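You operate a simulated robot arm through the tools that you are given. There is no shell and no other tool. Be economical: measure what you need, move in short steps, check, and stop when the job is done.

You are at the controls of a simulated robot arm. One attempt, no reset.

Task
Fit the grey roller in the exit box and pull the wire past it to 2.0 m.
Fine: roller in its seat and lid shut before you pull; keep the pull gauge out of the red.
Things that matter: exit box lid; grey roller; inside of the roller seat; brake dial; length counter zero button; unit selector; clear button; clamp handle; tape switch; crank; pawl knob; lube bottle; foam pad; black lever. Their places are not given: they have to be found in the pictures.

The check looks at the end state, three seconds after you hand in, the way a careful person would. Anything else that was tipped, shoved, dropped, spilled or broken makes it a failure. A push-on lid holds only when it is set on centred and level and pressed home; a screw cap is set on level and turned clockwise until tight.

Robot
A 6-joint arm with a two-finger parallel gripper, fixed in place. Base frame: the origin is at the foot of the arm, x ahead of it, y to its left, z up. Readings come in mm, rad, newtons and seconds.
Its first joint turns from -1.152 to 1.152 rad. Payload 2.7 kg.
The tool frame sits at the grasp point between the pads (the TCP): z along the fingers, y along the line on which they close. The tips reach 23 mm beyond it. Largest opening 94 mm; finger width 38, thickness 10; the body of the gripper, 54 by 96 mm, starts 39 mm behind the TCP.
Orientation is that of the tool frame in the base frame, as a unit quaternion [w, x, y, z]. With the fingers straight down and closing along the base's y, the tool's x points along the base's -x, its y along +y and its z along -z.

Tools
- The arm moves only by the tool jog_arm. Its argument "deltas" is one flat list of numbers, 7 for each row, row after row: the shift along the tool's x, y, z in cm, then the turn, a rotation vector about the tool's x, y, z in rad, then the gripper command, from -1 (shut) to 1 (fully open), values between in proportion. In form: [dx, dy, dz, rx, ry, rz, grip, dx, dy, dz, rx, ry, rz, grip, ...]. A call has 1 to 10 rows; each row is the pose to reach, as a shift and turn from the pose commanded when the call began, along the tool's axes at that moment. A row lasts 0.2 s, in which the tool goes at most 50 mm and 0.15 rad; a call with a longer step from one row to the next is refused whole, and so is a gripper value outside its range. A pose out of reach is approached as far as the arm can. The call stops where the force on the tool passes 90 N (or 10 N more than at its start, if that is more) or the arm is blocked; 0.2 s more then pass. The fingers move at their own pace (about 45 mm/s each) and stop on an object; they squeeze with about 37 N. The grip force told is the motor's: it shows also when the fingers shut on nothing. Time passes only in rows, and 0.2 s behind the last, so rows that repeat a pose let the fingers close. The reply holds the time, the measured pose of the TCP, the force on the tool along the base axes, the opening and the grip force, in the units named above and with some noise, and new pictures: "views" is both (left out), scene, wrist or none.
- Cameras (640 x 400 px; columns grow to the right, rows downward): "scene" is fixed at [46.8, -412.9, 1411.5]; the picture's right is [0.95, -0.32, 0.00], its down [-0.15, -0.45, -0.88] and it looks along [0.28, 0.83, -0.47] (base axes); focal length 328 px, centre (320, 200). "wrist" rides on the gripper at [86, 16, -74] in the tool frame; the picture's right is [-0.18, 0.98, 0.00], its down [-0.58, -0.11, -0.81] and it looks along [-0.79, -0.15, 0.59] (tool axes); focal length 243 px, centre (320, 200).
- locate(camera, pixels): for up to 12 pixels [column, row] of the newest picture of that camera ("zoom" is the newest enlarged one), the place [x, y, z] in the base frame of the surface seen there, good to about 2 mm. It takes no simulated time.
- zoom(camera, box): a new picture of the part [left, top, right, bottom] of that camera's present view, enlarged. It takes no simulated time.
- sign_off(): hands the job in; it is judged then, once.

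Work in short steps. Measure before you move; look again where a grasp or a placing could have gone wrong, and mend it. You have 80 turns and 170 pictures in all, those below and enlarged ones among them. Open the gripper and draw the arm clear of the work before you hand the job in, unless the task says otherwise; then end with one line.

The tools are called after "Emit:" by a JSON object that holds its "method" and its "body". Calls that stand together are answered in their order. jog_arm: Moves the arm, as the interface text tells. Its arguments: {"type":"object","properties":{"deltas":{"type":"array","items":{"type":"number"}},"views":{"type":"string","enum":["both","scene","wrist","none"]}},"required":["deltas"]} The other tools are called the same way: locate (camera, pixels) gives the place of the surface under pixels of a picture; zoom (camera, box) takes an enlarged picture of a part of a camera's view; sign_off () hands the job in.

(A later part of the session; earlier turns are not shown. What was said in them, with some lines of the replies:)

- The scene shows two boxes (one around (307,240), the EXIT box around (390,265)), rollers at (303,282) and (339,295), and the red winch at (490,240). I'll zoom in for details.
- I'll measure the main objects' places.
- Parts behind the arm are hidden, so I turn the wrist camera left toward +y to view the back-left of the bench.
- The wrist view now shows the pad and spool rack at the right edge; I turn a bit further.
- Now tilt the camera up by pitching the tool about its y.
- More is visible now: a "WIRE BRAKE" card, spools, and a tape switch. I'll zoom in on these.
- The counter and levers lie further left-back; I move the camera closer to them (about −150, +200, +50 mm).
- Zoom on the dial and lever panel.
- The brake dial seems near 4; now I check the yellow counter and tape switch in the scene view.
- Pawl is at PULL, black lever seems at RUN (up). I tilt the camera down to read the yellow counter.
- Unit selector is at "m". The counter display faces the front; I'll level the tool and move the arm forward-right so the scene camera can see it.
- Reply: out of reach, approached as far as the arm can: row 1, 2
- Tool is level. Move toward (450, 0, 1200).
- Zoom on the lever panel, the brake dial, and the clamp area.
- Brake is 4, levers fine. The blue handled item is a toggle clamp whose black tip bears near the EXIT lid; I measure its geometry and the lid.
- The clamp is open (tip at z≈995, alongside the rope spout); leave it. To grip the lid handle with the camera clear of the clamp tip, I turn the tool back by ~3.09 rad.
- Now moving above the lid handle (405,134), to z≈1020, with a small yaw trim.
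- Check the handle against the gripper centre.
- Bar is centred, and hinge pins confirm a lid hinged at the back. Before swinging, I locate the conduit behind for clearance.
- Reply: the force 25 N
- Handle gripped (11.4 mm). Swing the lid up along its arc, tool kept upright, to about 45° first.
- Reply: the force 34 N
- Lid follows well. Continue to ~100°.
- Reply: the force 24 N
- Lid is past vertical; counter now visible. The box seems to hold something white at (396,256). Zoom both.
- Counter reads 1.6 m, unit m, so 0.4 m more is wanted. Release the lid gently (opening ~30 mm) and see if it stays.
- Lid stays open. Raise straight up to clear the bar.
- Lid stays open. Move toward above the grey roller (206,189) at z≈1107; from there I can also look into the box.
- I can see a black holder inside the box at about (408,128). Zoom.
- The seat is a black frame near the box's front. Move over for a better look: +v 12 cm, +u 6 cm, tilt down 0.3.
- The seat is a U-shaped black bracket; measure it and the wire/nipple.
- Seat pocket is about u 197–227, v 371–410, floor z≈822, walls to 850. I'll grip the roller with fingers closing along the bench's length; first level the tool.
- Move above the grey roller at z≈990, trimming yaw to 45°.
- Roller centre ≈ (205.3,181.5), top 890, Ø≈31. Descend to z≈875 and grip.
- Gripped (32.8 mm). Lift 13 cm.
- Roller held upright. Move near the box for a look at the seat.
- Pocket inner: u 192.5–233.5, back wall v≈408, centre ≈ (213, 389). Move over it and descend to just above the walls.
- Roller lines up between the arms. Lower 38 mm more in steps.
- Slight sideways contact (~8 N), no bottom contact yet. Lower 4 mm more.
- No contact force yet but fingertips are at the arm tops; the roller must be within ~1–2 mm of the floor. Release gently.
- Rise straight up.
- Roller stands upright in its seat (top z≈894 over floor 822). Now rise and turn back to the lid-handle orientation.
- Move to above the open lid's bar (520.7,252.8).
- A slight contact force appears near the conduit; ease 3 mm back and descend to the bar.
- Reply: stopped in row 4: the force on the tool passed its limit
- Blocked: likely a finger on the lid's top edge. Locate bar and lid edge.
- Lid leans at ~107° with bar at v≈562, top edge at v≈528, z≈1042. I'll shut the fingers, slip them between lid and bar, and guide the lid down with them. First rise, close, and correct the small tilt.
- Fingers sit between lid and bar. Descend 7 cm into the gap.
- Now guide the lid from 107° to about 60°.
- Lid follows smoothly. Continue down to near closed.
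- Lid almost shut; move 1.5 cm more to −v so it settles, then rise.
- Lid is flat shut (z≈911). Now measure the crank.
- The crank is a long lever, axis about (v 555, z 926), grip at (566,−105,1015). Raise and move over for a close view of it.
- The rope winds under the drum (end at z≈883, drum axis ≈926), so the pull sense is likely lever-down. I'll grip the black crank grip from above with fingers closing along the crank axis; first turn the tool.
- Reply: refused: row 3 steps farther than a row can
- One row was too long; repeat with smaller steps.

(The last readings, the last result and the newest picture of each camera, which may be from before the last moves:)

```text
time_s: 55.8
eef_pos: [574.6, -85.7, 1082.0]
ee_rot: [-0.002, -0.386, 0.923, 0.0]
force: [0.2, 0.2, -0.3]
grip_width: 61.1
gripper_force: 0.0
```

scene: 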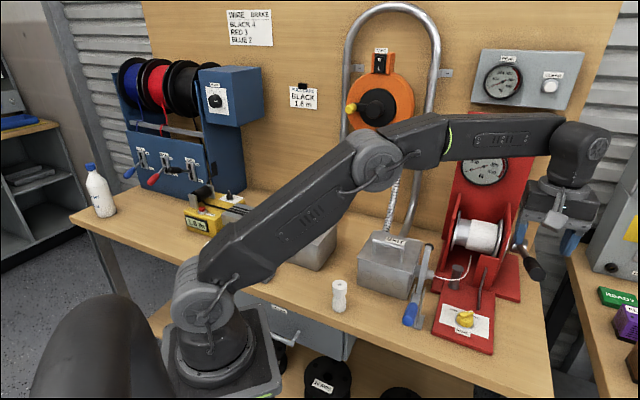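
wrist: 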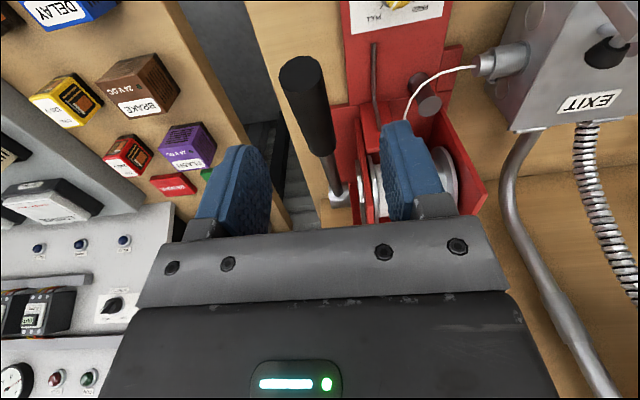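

Counter is now visible. Locate grip and bench edge.

Emit:
{"method": "locate", "body": {"camera": "wrist", "pixels": [[301, 75], [282, 75], [320, 75], [312, 120], [325, 150], [332, 175], [275, 40], [300, 180], [305, 205], [340, 197], [280, 150], [215, 50]]}}

Emit:
{"method": "zoom", "body": {"camera": "wrist", "box": [240, 40, 420, 230]}}

Emit:
{"method": "zoom", "body": {"camera": "scene", "box": [170, 170, 260, 250]}}

```text
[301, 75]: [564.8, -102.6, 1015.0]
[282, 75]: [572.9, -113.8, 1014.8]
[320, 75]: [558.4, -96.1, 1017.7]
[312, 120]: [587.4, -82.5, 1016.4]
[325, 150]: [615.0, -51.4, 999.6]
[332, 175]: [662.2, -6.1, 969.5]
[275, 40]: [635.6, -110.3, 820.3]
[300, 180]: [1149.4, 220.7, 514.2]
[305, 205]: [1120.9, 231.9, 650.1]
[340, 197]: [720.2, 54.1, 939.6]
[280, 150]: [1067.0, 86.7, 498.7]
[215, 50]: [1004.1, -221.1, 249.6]
```

```text
2.11 times, centred on (330, 135) of wrist
```

zoom: 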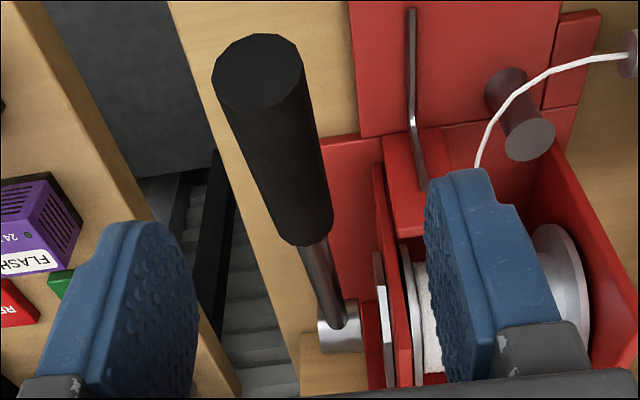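

```text
5.00 times, centred on (215, 210) of scene
```

zoom: 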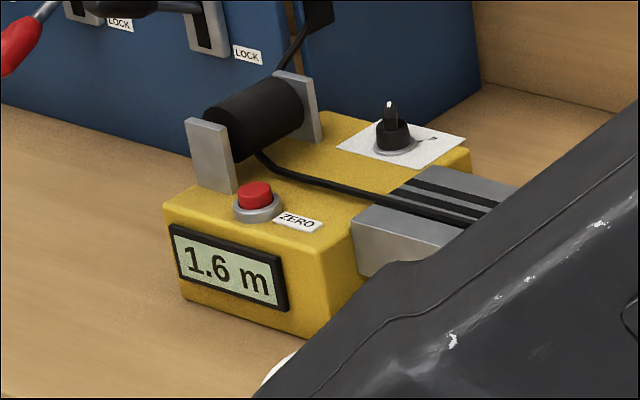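

The grip centre is near (574,−91,1008), lying above the bench. Descend and close on it.

Emit:
{"method": "jog_arm", "body": {"deltas": [0.2, -0.3, 3, 0, 0, 0, 0.3, 0.2, -0.3, 7.2, 0, 0, 0, 0.3, 0.2, -0.3, 7.2, 0, 0, 0, -0.3, 0.2, -0.3, 7.2, 0, 0, 0, -1, 0.2, -0.3, 7.2, 0, 0, 0, -1, 0.2, -0.3, 7.2, 0, 0, 0, -1]}}

```text
time_s: 57.2
eef_pos: [577.4, -93.7, 1009.0]
ee_rot: [0.002, -0.384, 0.923, -0.005]
force: [39.7, -27.7, -8.0]
grip_width: 25.4
gripper_force: 45.3
```

scene: 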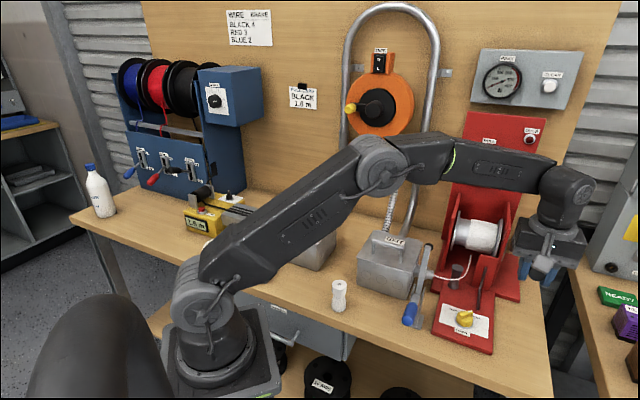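
wrist: 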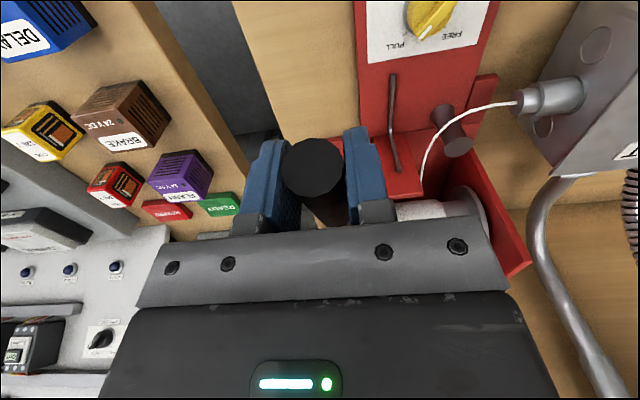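

Gripped (25.4 mm), with some side load; ease toward +u 3 mm and probe downward ~1.5 cm.

Emit:
{"method": "jog_arm", "body": {"deltas": [0, -0.3, 0, 0, 0, 0, -1, 0, -0.3, 0, 0, 0, 0, -1, 0.15, -0.3, 0.4, 0, 0, 0, -1, 0.3, -0.3, 0.8, 0, 0, 0, -1, 0.45, -0.3, 1.2, 0, 0, 0, -1, 0.55, -0.3, 1.5, 0, 0, 0, -1], "views": "scene"}}

```text
time_s: 58.6
eef_pos: [574.0, -96.8, 993.7]
ee_rot: [0.0, -0.385, 0.923, -0.001]
force: [12.6, -10.4, 7.4]
grip_width: 25.7
gripper_force: 45.1
```

scene: 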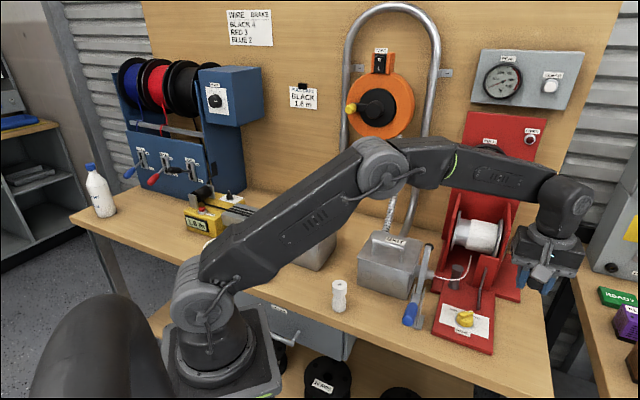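

The lever moved with little force. Read the counter and peak gauge.

Emit:
{"method": "zoom", "body": {"camera": "scene", "box": [175, 195, 245, 245]}}

Emit:
{"method": "zoom", "body": {"camera": "scene", "box": [440, 40, 590, 320]}}

```text
8.00 times, centred on (210, 220) of scene
```

zoom: 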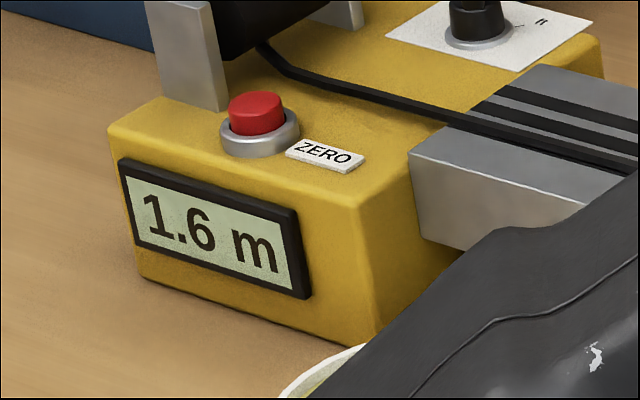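

```text
1.43 times, centred on (515, 180) of scene
```

zoom: 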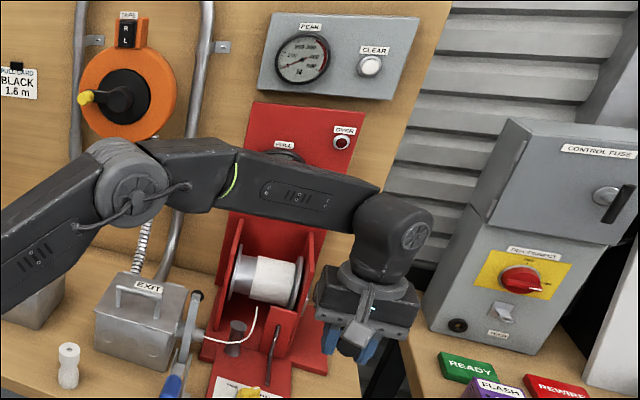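

No visible counter change for 4°. Now raise the lever ~15° to see how it behaves.

Emit:
{"method": "jog_arm", "body": {"deltas": [-0.2, 0, -0.9, 0, 0, 0, -1, -0.45, 0, -1.8, 0, 0, 0, -1, -0.8, 0, -2.7, 0, 0, 0, -1, -1.2, 0, -3.6, 0, 0, 0, -1, -1.65, 0, -4.5, 0, 0, 0, -1, -2.15, 0, -5.4, 0, 0, 0, -1], "views": "scene"}}

```text
time_s: 60.0
eef_pos: [589.7, -79.2, 1049.0]
ee_rot: [-0.001, -0.387, 0.922, 0.0]
force: [0.4, -0.3, 0.3]
grip_width: 0.0
gripper_force: 42.6
```

scene: 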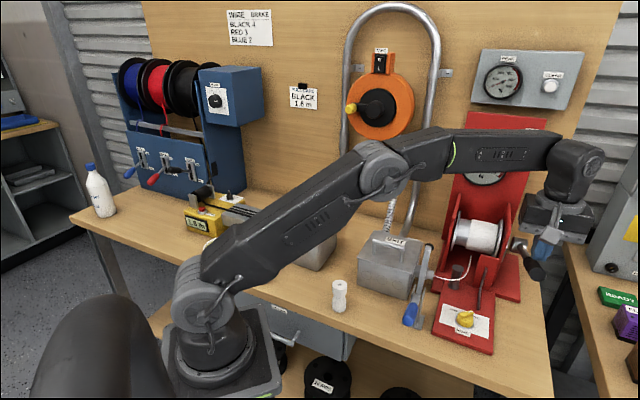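

The fingers slipped off; check where the lever stands now.

Emit:
{"method": "zoom", "body": {"camera": "scene", "box": [480, 210, 570, 300]}}

Emit:
{"method": "locate", "body": {"camera": "zoom", "pixels": [[400, 400], [420, 410], [385, 370], [330, 310], [290, 255], [250, 235], [440, 395]]}}

Emit:
{"method": "zoom", "body": {"camera": "scene", "box": [180, 200, 230, 240]}}

```text
4.44 times, centred on (525, 255) of scene
```

zoom: 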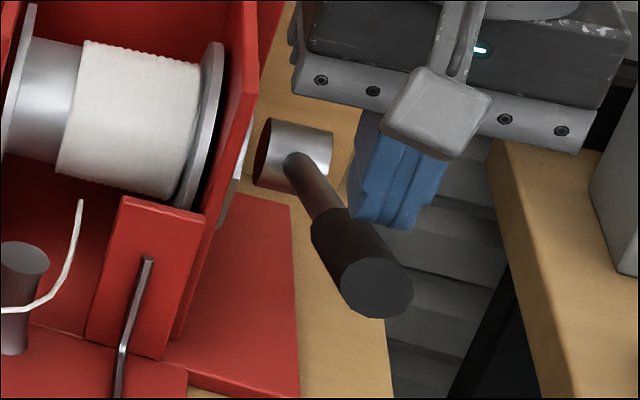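

```text
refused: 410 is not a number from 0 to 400
```

```text
10.00 times, centred on (205, 220) of scene
```

zoom: 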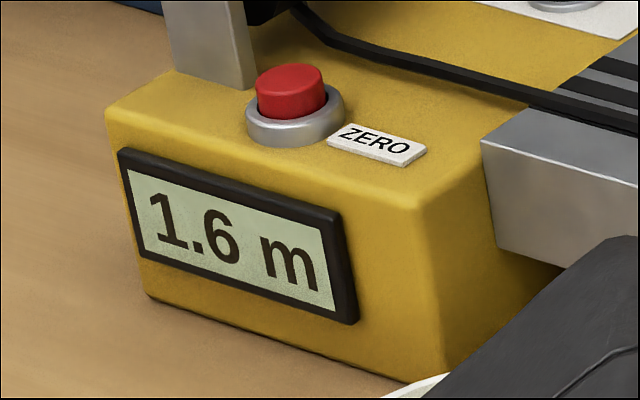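

The lever is back at (or never left) its original place; friction grip slips. Press down on it with closed fingertips to test that direction.

Emit:
{"method": "jog_arm", "body": {"deltas": [0.3, 0, 0.6, 0, 0, 0, -1, 0.5, 0, 1.2, 0, 0, 0, -1, 0.7, 0, 1.8, 0, 0, 0, -1, 0.8, 0, 2.4, 0, 0, 0, -1, 0.9, 0, 3, 0, 0, 0, -1]}}

```text
time_s: 61.2
eef_pos: [581.0, -89.0, 1017.9]
ee_rot: [-0.002, -0.385, 0.923, 0.0]
force: [0.1, -0.6, 1.9]
grip_width: 0.1
gripper_force: 42.1
```

scene: 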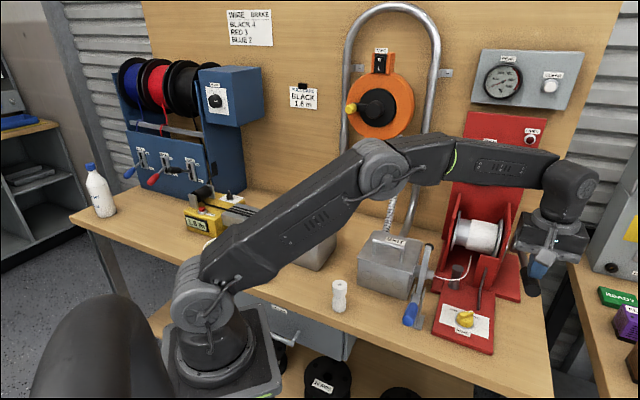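
wrist: 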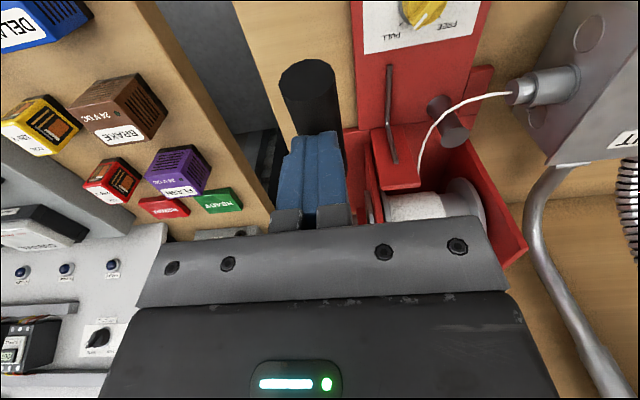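

Lever goes down with ~2 N. Check the counter while pressing further 4 cm.

Emit:
{"method": "jog_arm", "body": {"deltas": [0.1, 0, 0.8, 0, 0, 0, -1, 0.2, 0, 1.6, 0, 0, 0, -1, 0.3, 0, 2.4, 0, 0, 0, -1, 0.3, 0, 3.2, 0, 0, 0, -1, 0.3, 0, 4, 0, 0, 0, -1]}}

Emit:
{"method": "zoom", "body": {"camera": "scene", "box": [180, 200, 230, 240]}}

Emit:
{"method": "zoom", "body": {"camera": "scene", "box": [440, 200, 570, 320]}}

```text
time_s: 62.4
eef_pos: [581.3, -90.9, 978.2]
ee_rot: [-0.002, -0.385, 0.923, 0.0]
force: [-0.9, -1.1, 4.0]
grip_width: 0.1
gripper_force: 42.5
```

scene: 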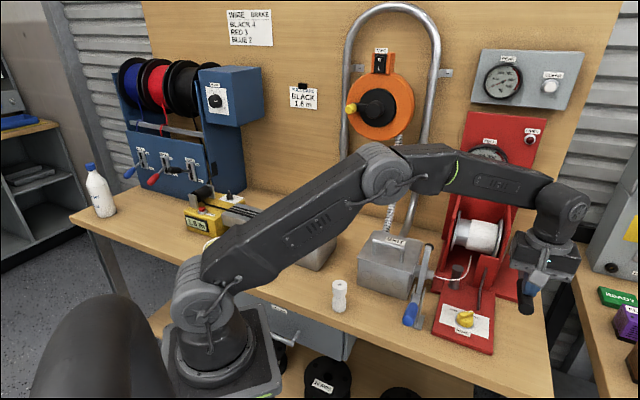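
wrist: 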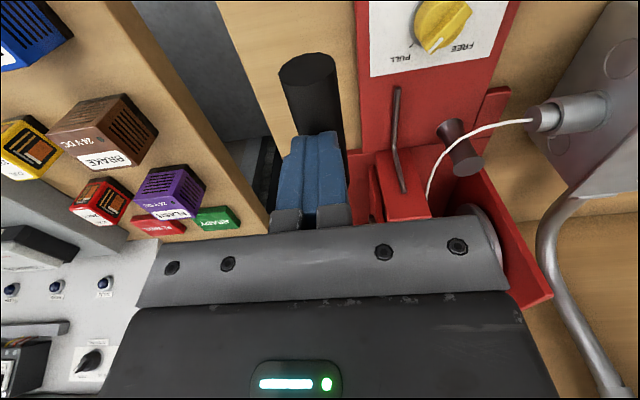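

```text
10.00 times, centred on (205, 220) of scene
```

zoom: 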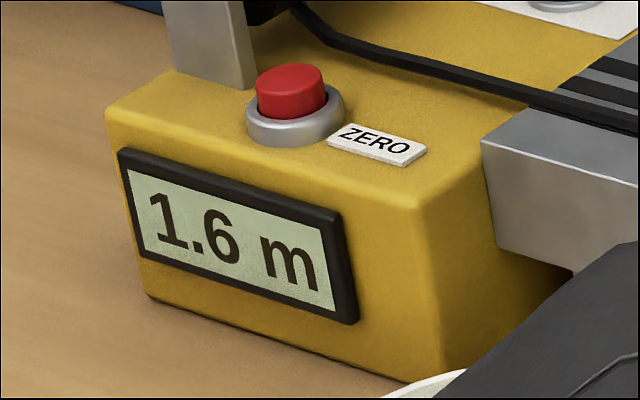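

```text
3.33 times, centred on (505, 260) of scene
```

zoom: 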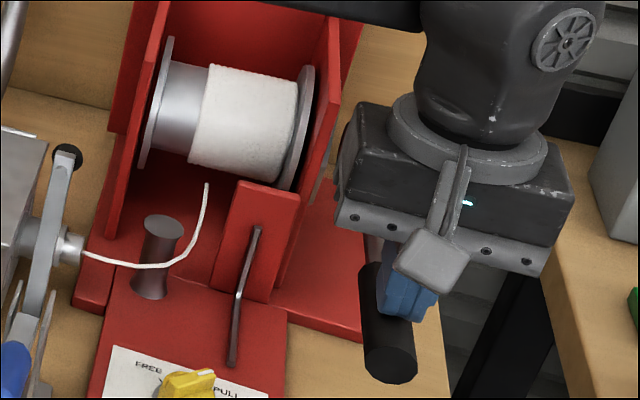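

No change yet, so this is either slack or the free return stroke. Press on down another 7 cm.

Emit:
{"method": "jog_arm", "body": {"deltas": [0, 0, 1, 0, 0, 0, -1, -0.05, 0, 2, 0, 0, 0, -1, -0.1, 0, 3, 0, 0, 0, -1, -0.2, 0, 4, 0, 0, 0, -1, -0.35, 0, 5, 0, 0, 0, -1, -0.5, 0, 6, 0, 0, 0, -1, -0.6, 0, 6.8, 0, 0, 0, -1]}}

Emit:
{"method": "zoom", "body": {"camera": "scene", "box": [180, 200, 230, 240]}}

Emit:
{"method": "zoom", "body": {"camera": "scene", "box": [430, 60, 570, 340]}}

```text
time_s: 64.0
eef_pos: [587.5, -90.4, 931.1]
ee_rot: [0.008, -0.386, 0.922, -0.008]
force: [1.9, -1.0, 6.4]
grip_width: 0.4
gripper_force: 42.1
stopped in row 7: the force on the tool passed its limit (the readings are from after the stop); the commanded pose is now the measured one
```

scene: 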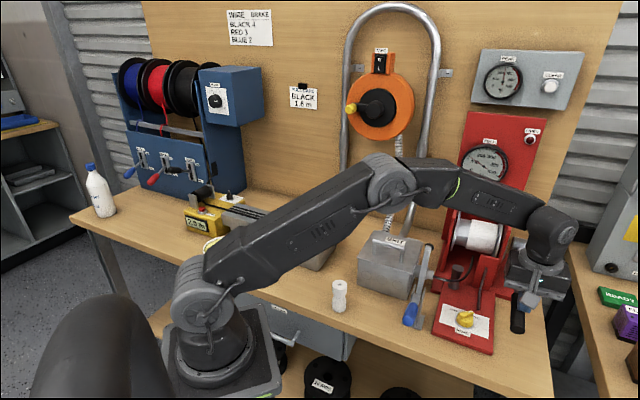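
wrist: 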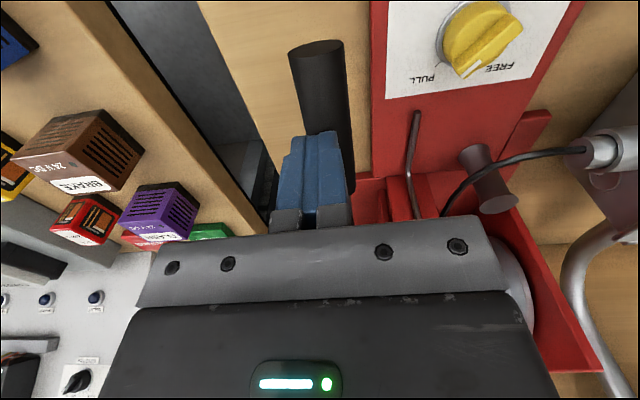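

```text
10.00 times, centred on (205, 220) of scene
```

zoom: 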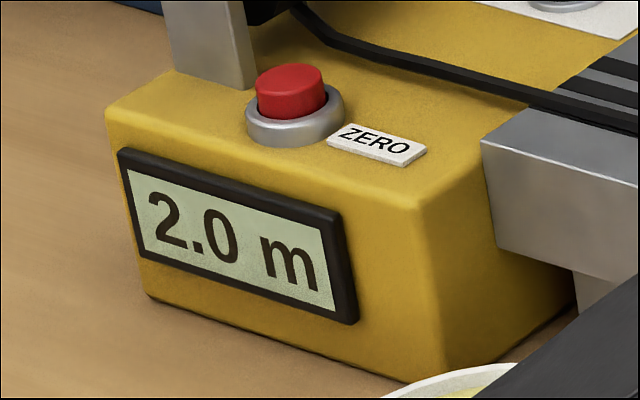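

```text
1.43 times, centred on (500, 200) of scene
```

zoom: 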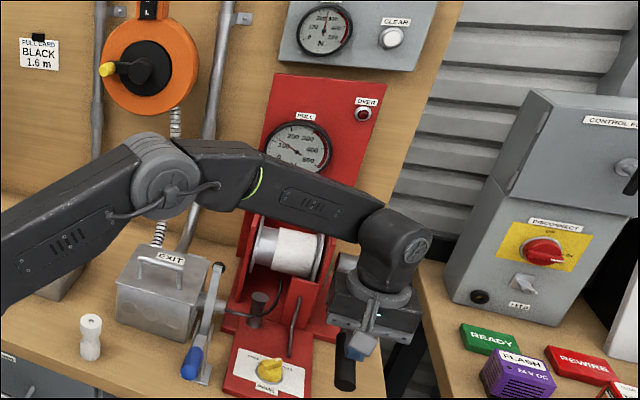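

Counter reads 2.0 m and black wire is out at the post. Check gauges and pawl.

Emit:
{"method": "zoom", "body": {"camera": "scene", "box": [450, 45, 580, 180]}}

Emit:
{"method": "zoom", "body": {"camera": "scene", "box": [425, 240, 545, 350]}}

```text
2.96 times, centred on (515, 112) of scene
```

zoom: 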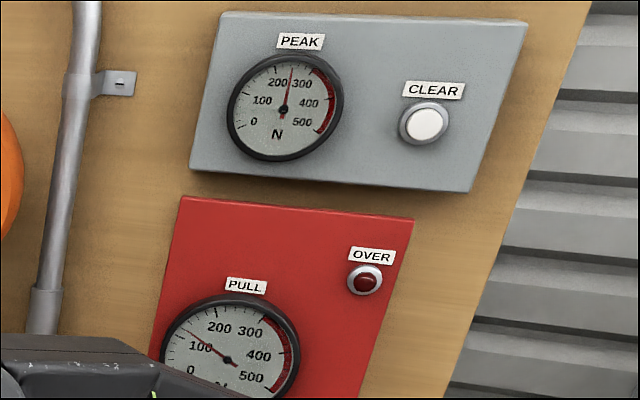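

```text
3.64 times, centred on (485, 295) of scene
```

zoom: 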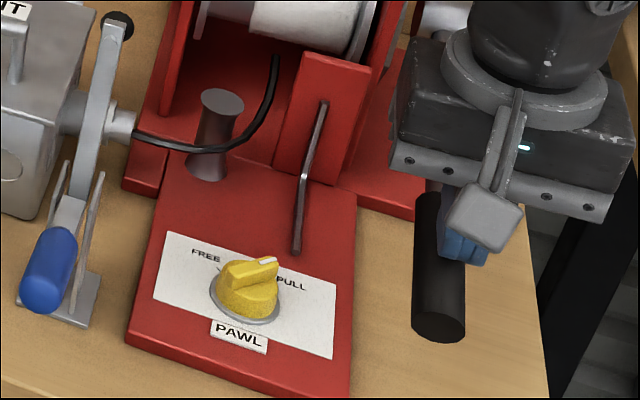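

Peak ≈ 260 N (not in the red), pawl at PULL, OVER lamp off. Lift straight off the lever and draw clear.

Emit:
{"method": "jog_arm", "body": {"deltas": [0, 0, -0.5, 0, 0, 0, -1, 0, 0, -1.5, 0, 0, 0, -1, 0, 0, -5, 0, 0, 0, -1, 0, 0, -9, 0, 0, 0, -1, 0, 0, -13, 0, 0, 0, -1, 0, 0, -17, 0, 0, 0, -1, 0, 0, -20, 0, 0, 0, 0], "views": "scene"}}

Emit:
{"method": "jog_arm", "body": {"deltas": [4, 0, 0, 0, 0, 0, 1, 8, 0, 0, 0, 0, 0, 1, 12, 2, 0, 0, 0, 0, 1, 16, 4, 0, 0, 0, 0, 1, 18, 6, 0, 0, 0, 0, 1], "views": "scene"}}

Emit:
{"method": "zoom", "body": {"camera": "scene", "box": [340, 180, 560, 350]}}

Emit:
{"method": "zoom", "body": {"camera": "scene", "box": [450, 45, 580, 200]}}

Emit:
{"method": "zoom", "body": {"camera": "scene", "box": [170, 180, 250, 240]}}

```text
time_s: 65.6
eef_pos: [583.2, -87.5, 1129.5]
ee_rot: [0.004, -0.385, 0.923, -0.005]
force: [0.3, 0.0, 0.7]
grip_width: 32.7
gripper_force: 0.0
```

scene: 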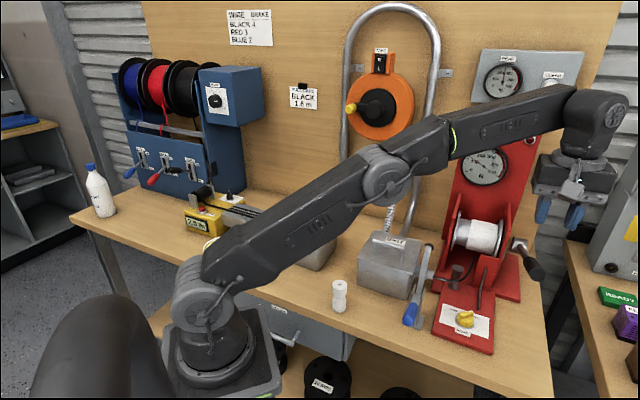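

```text
time_s: 66.8
eef_pos: [415.3, -176.2, 1126.0]
ee_rot: [0.006, -0.386, 0.922, -0.006]
force: [0.7, -0.3, -0.4]
grip_width: 94.0
gripper_force: 0.1
```

scene: 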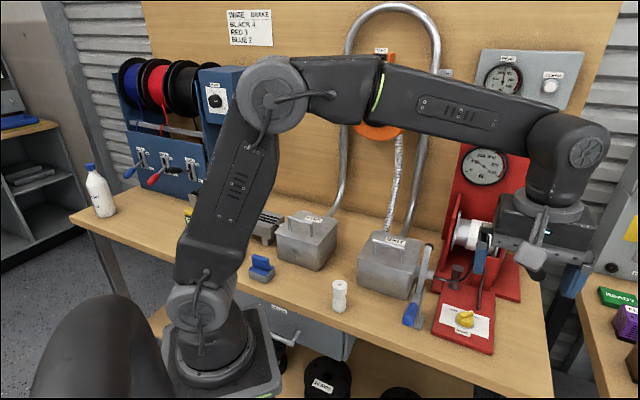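

```text
2.35 times, centred on (450, 265) of scene
```

zoom: 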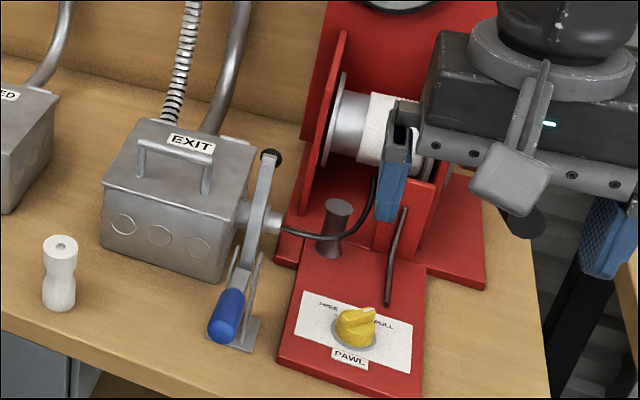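

```text
2.58 times, centred on (515, 122) of scene
```

zoom: 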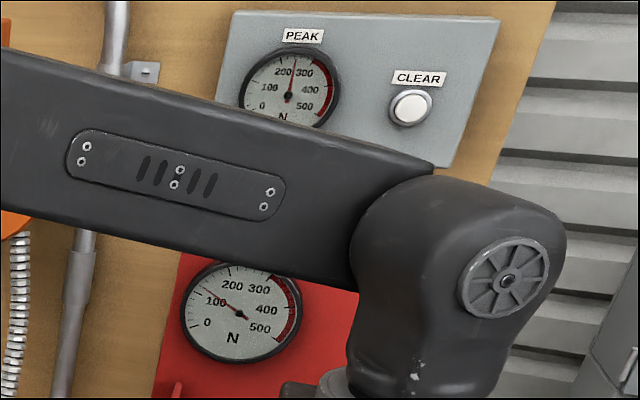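

```text
6.67 times, centred on (210, 210) of scene
```

zoom: 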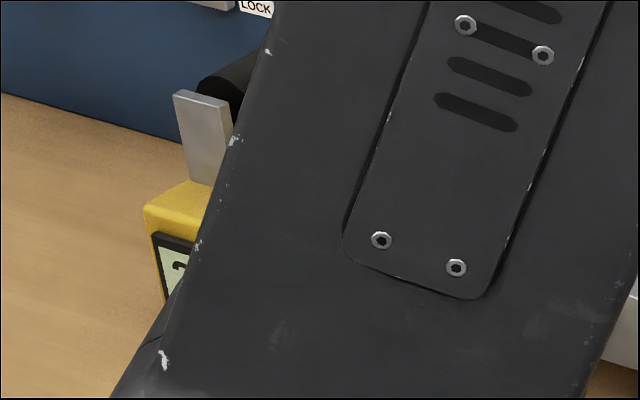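

Lever sprang back, tension holds at ~110 N by the pawl. Confirm the counter by reversing the last withdrawal partly.

Emit:
{"method": "jog_arm", "body": {"deltas": [-4, -1, 0, 0, 0, 0, 1, -8, -2, -1, 0, 0, 0, 1, -12, -3, -2, 0, 0, 0, 1, -15, -5, -3, 0, 0, 0, 1], "views": "scene"}}

Emit:
{"method": "zoom", "body": {"camera": "scene", "box": [170, 180, 250, 240]}}

```text
time_s: 67.8
eef_pos: [552.4, -100.5, 1158.6]
ee_rot: [0.005, -0.384, 0.923, -0.006]
force: [-0.4, 0.8, 0.0]
grip_width: 94.1
gripper_force: 0.0
```

scene: 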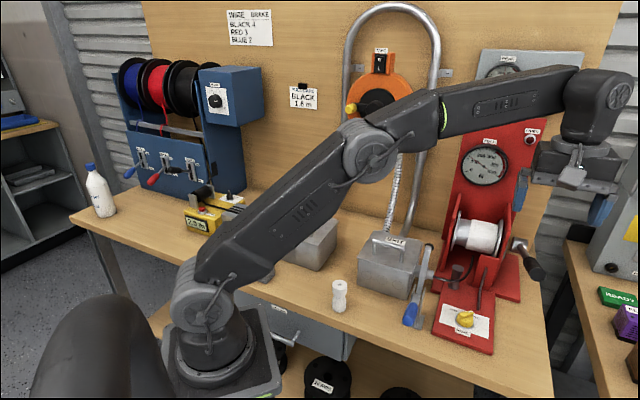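

```text
6.67 times, centred on (210, 210) of scene
```

zoom: 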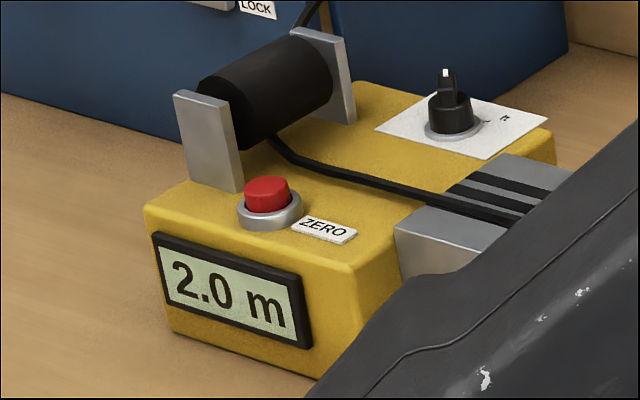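

Counter holds at 2.0 m, the lid is shut, the arm is clear and the gripper is open. Hand in.

Emit:
{"method": "sign_off", "body": {}}

```text
The job is handed in.
```

The grey roller is in its seat, the exit box lid is shut, and the wire is pulled to 2.0 m; the pull peaked at about 260 N, below the red.
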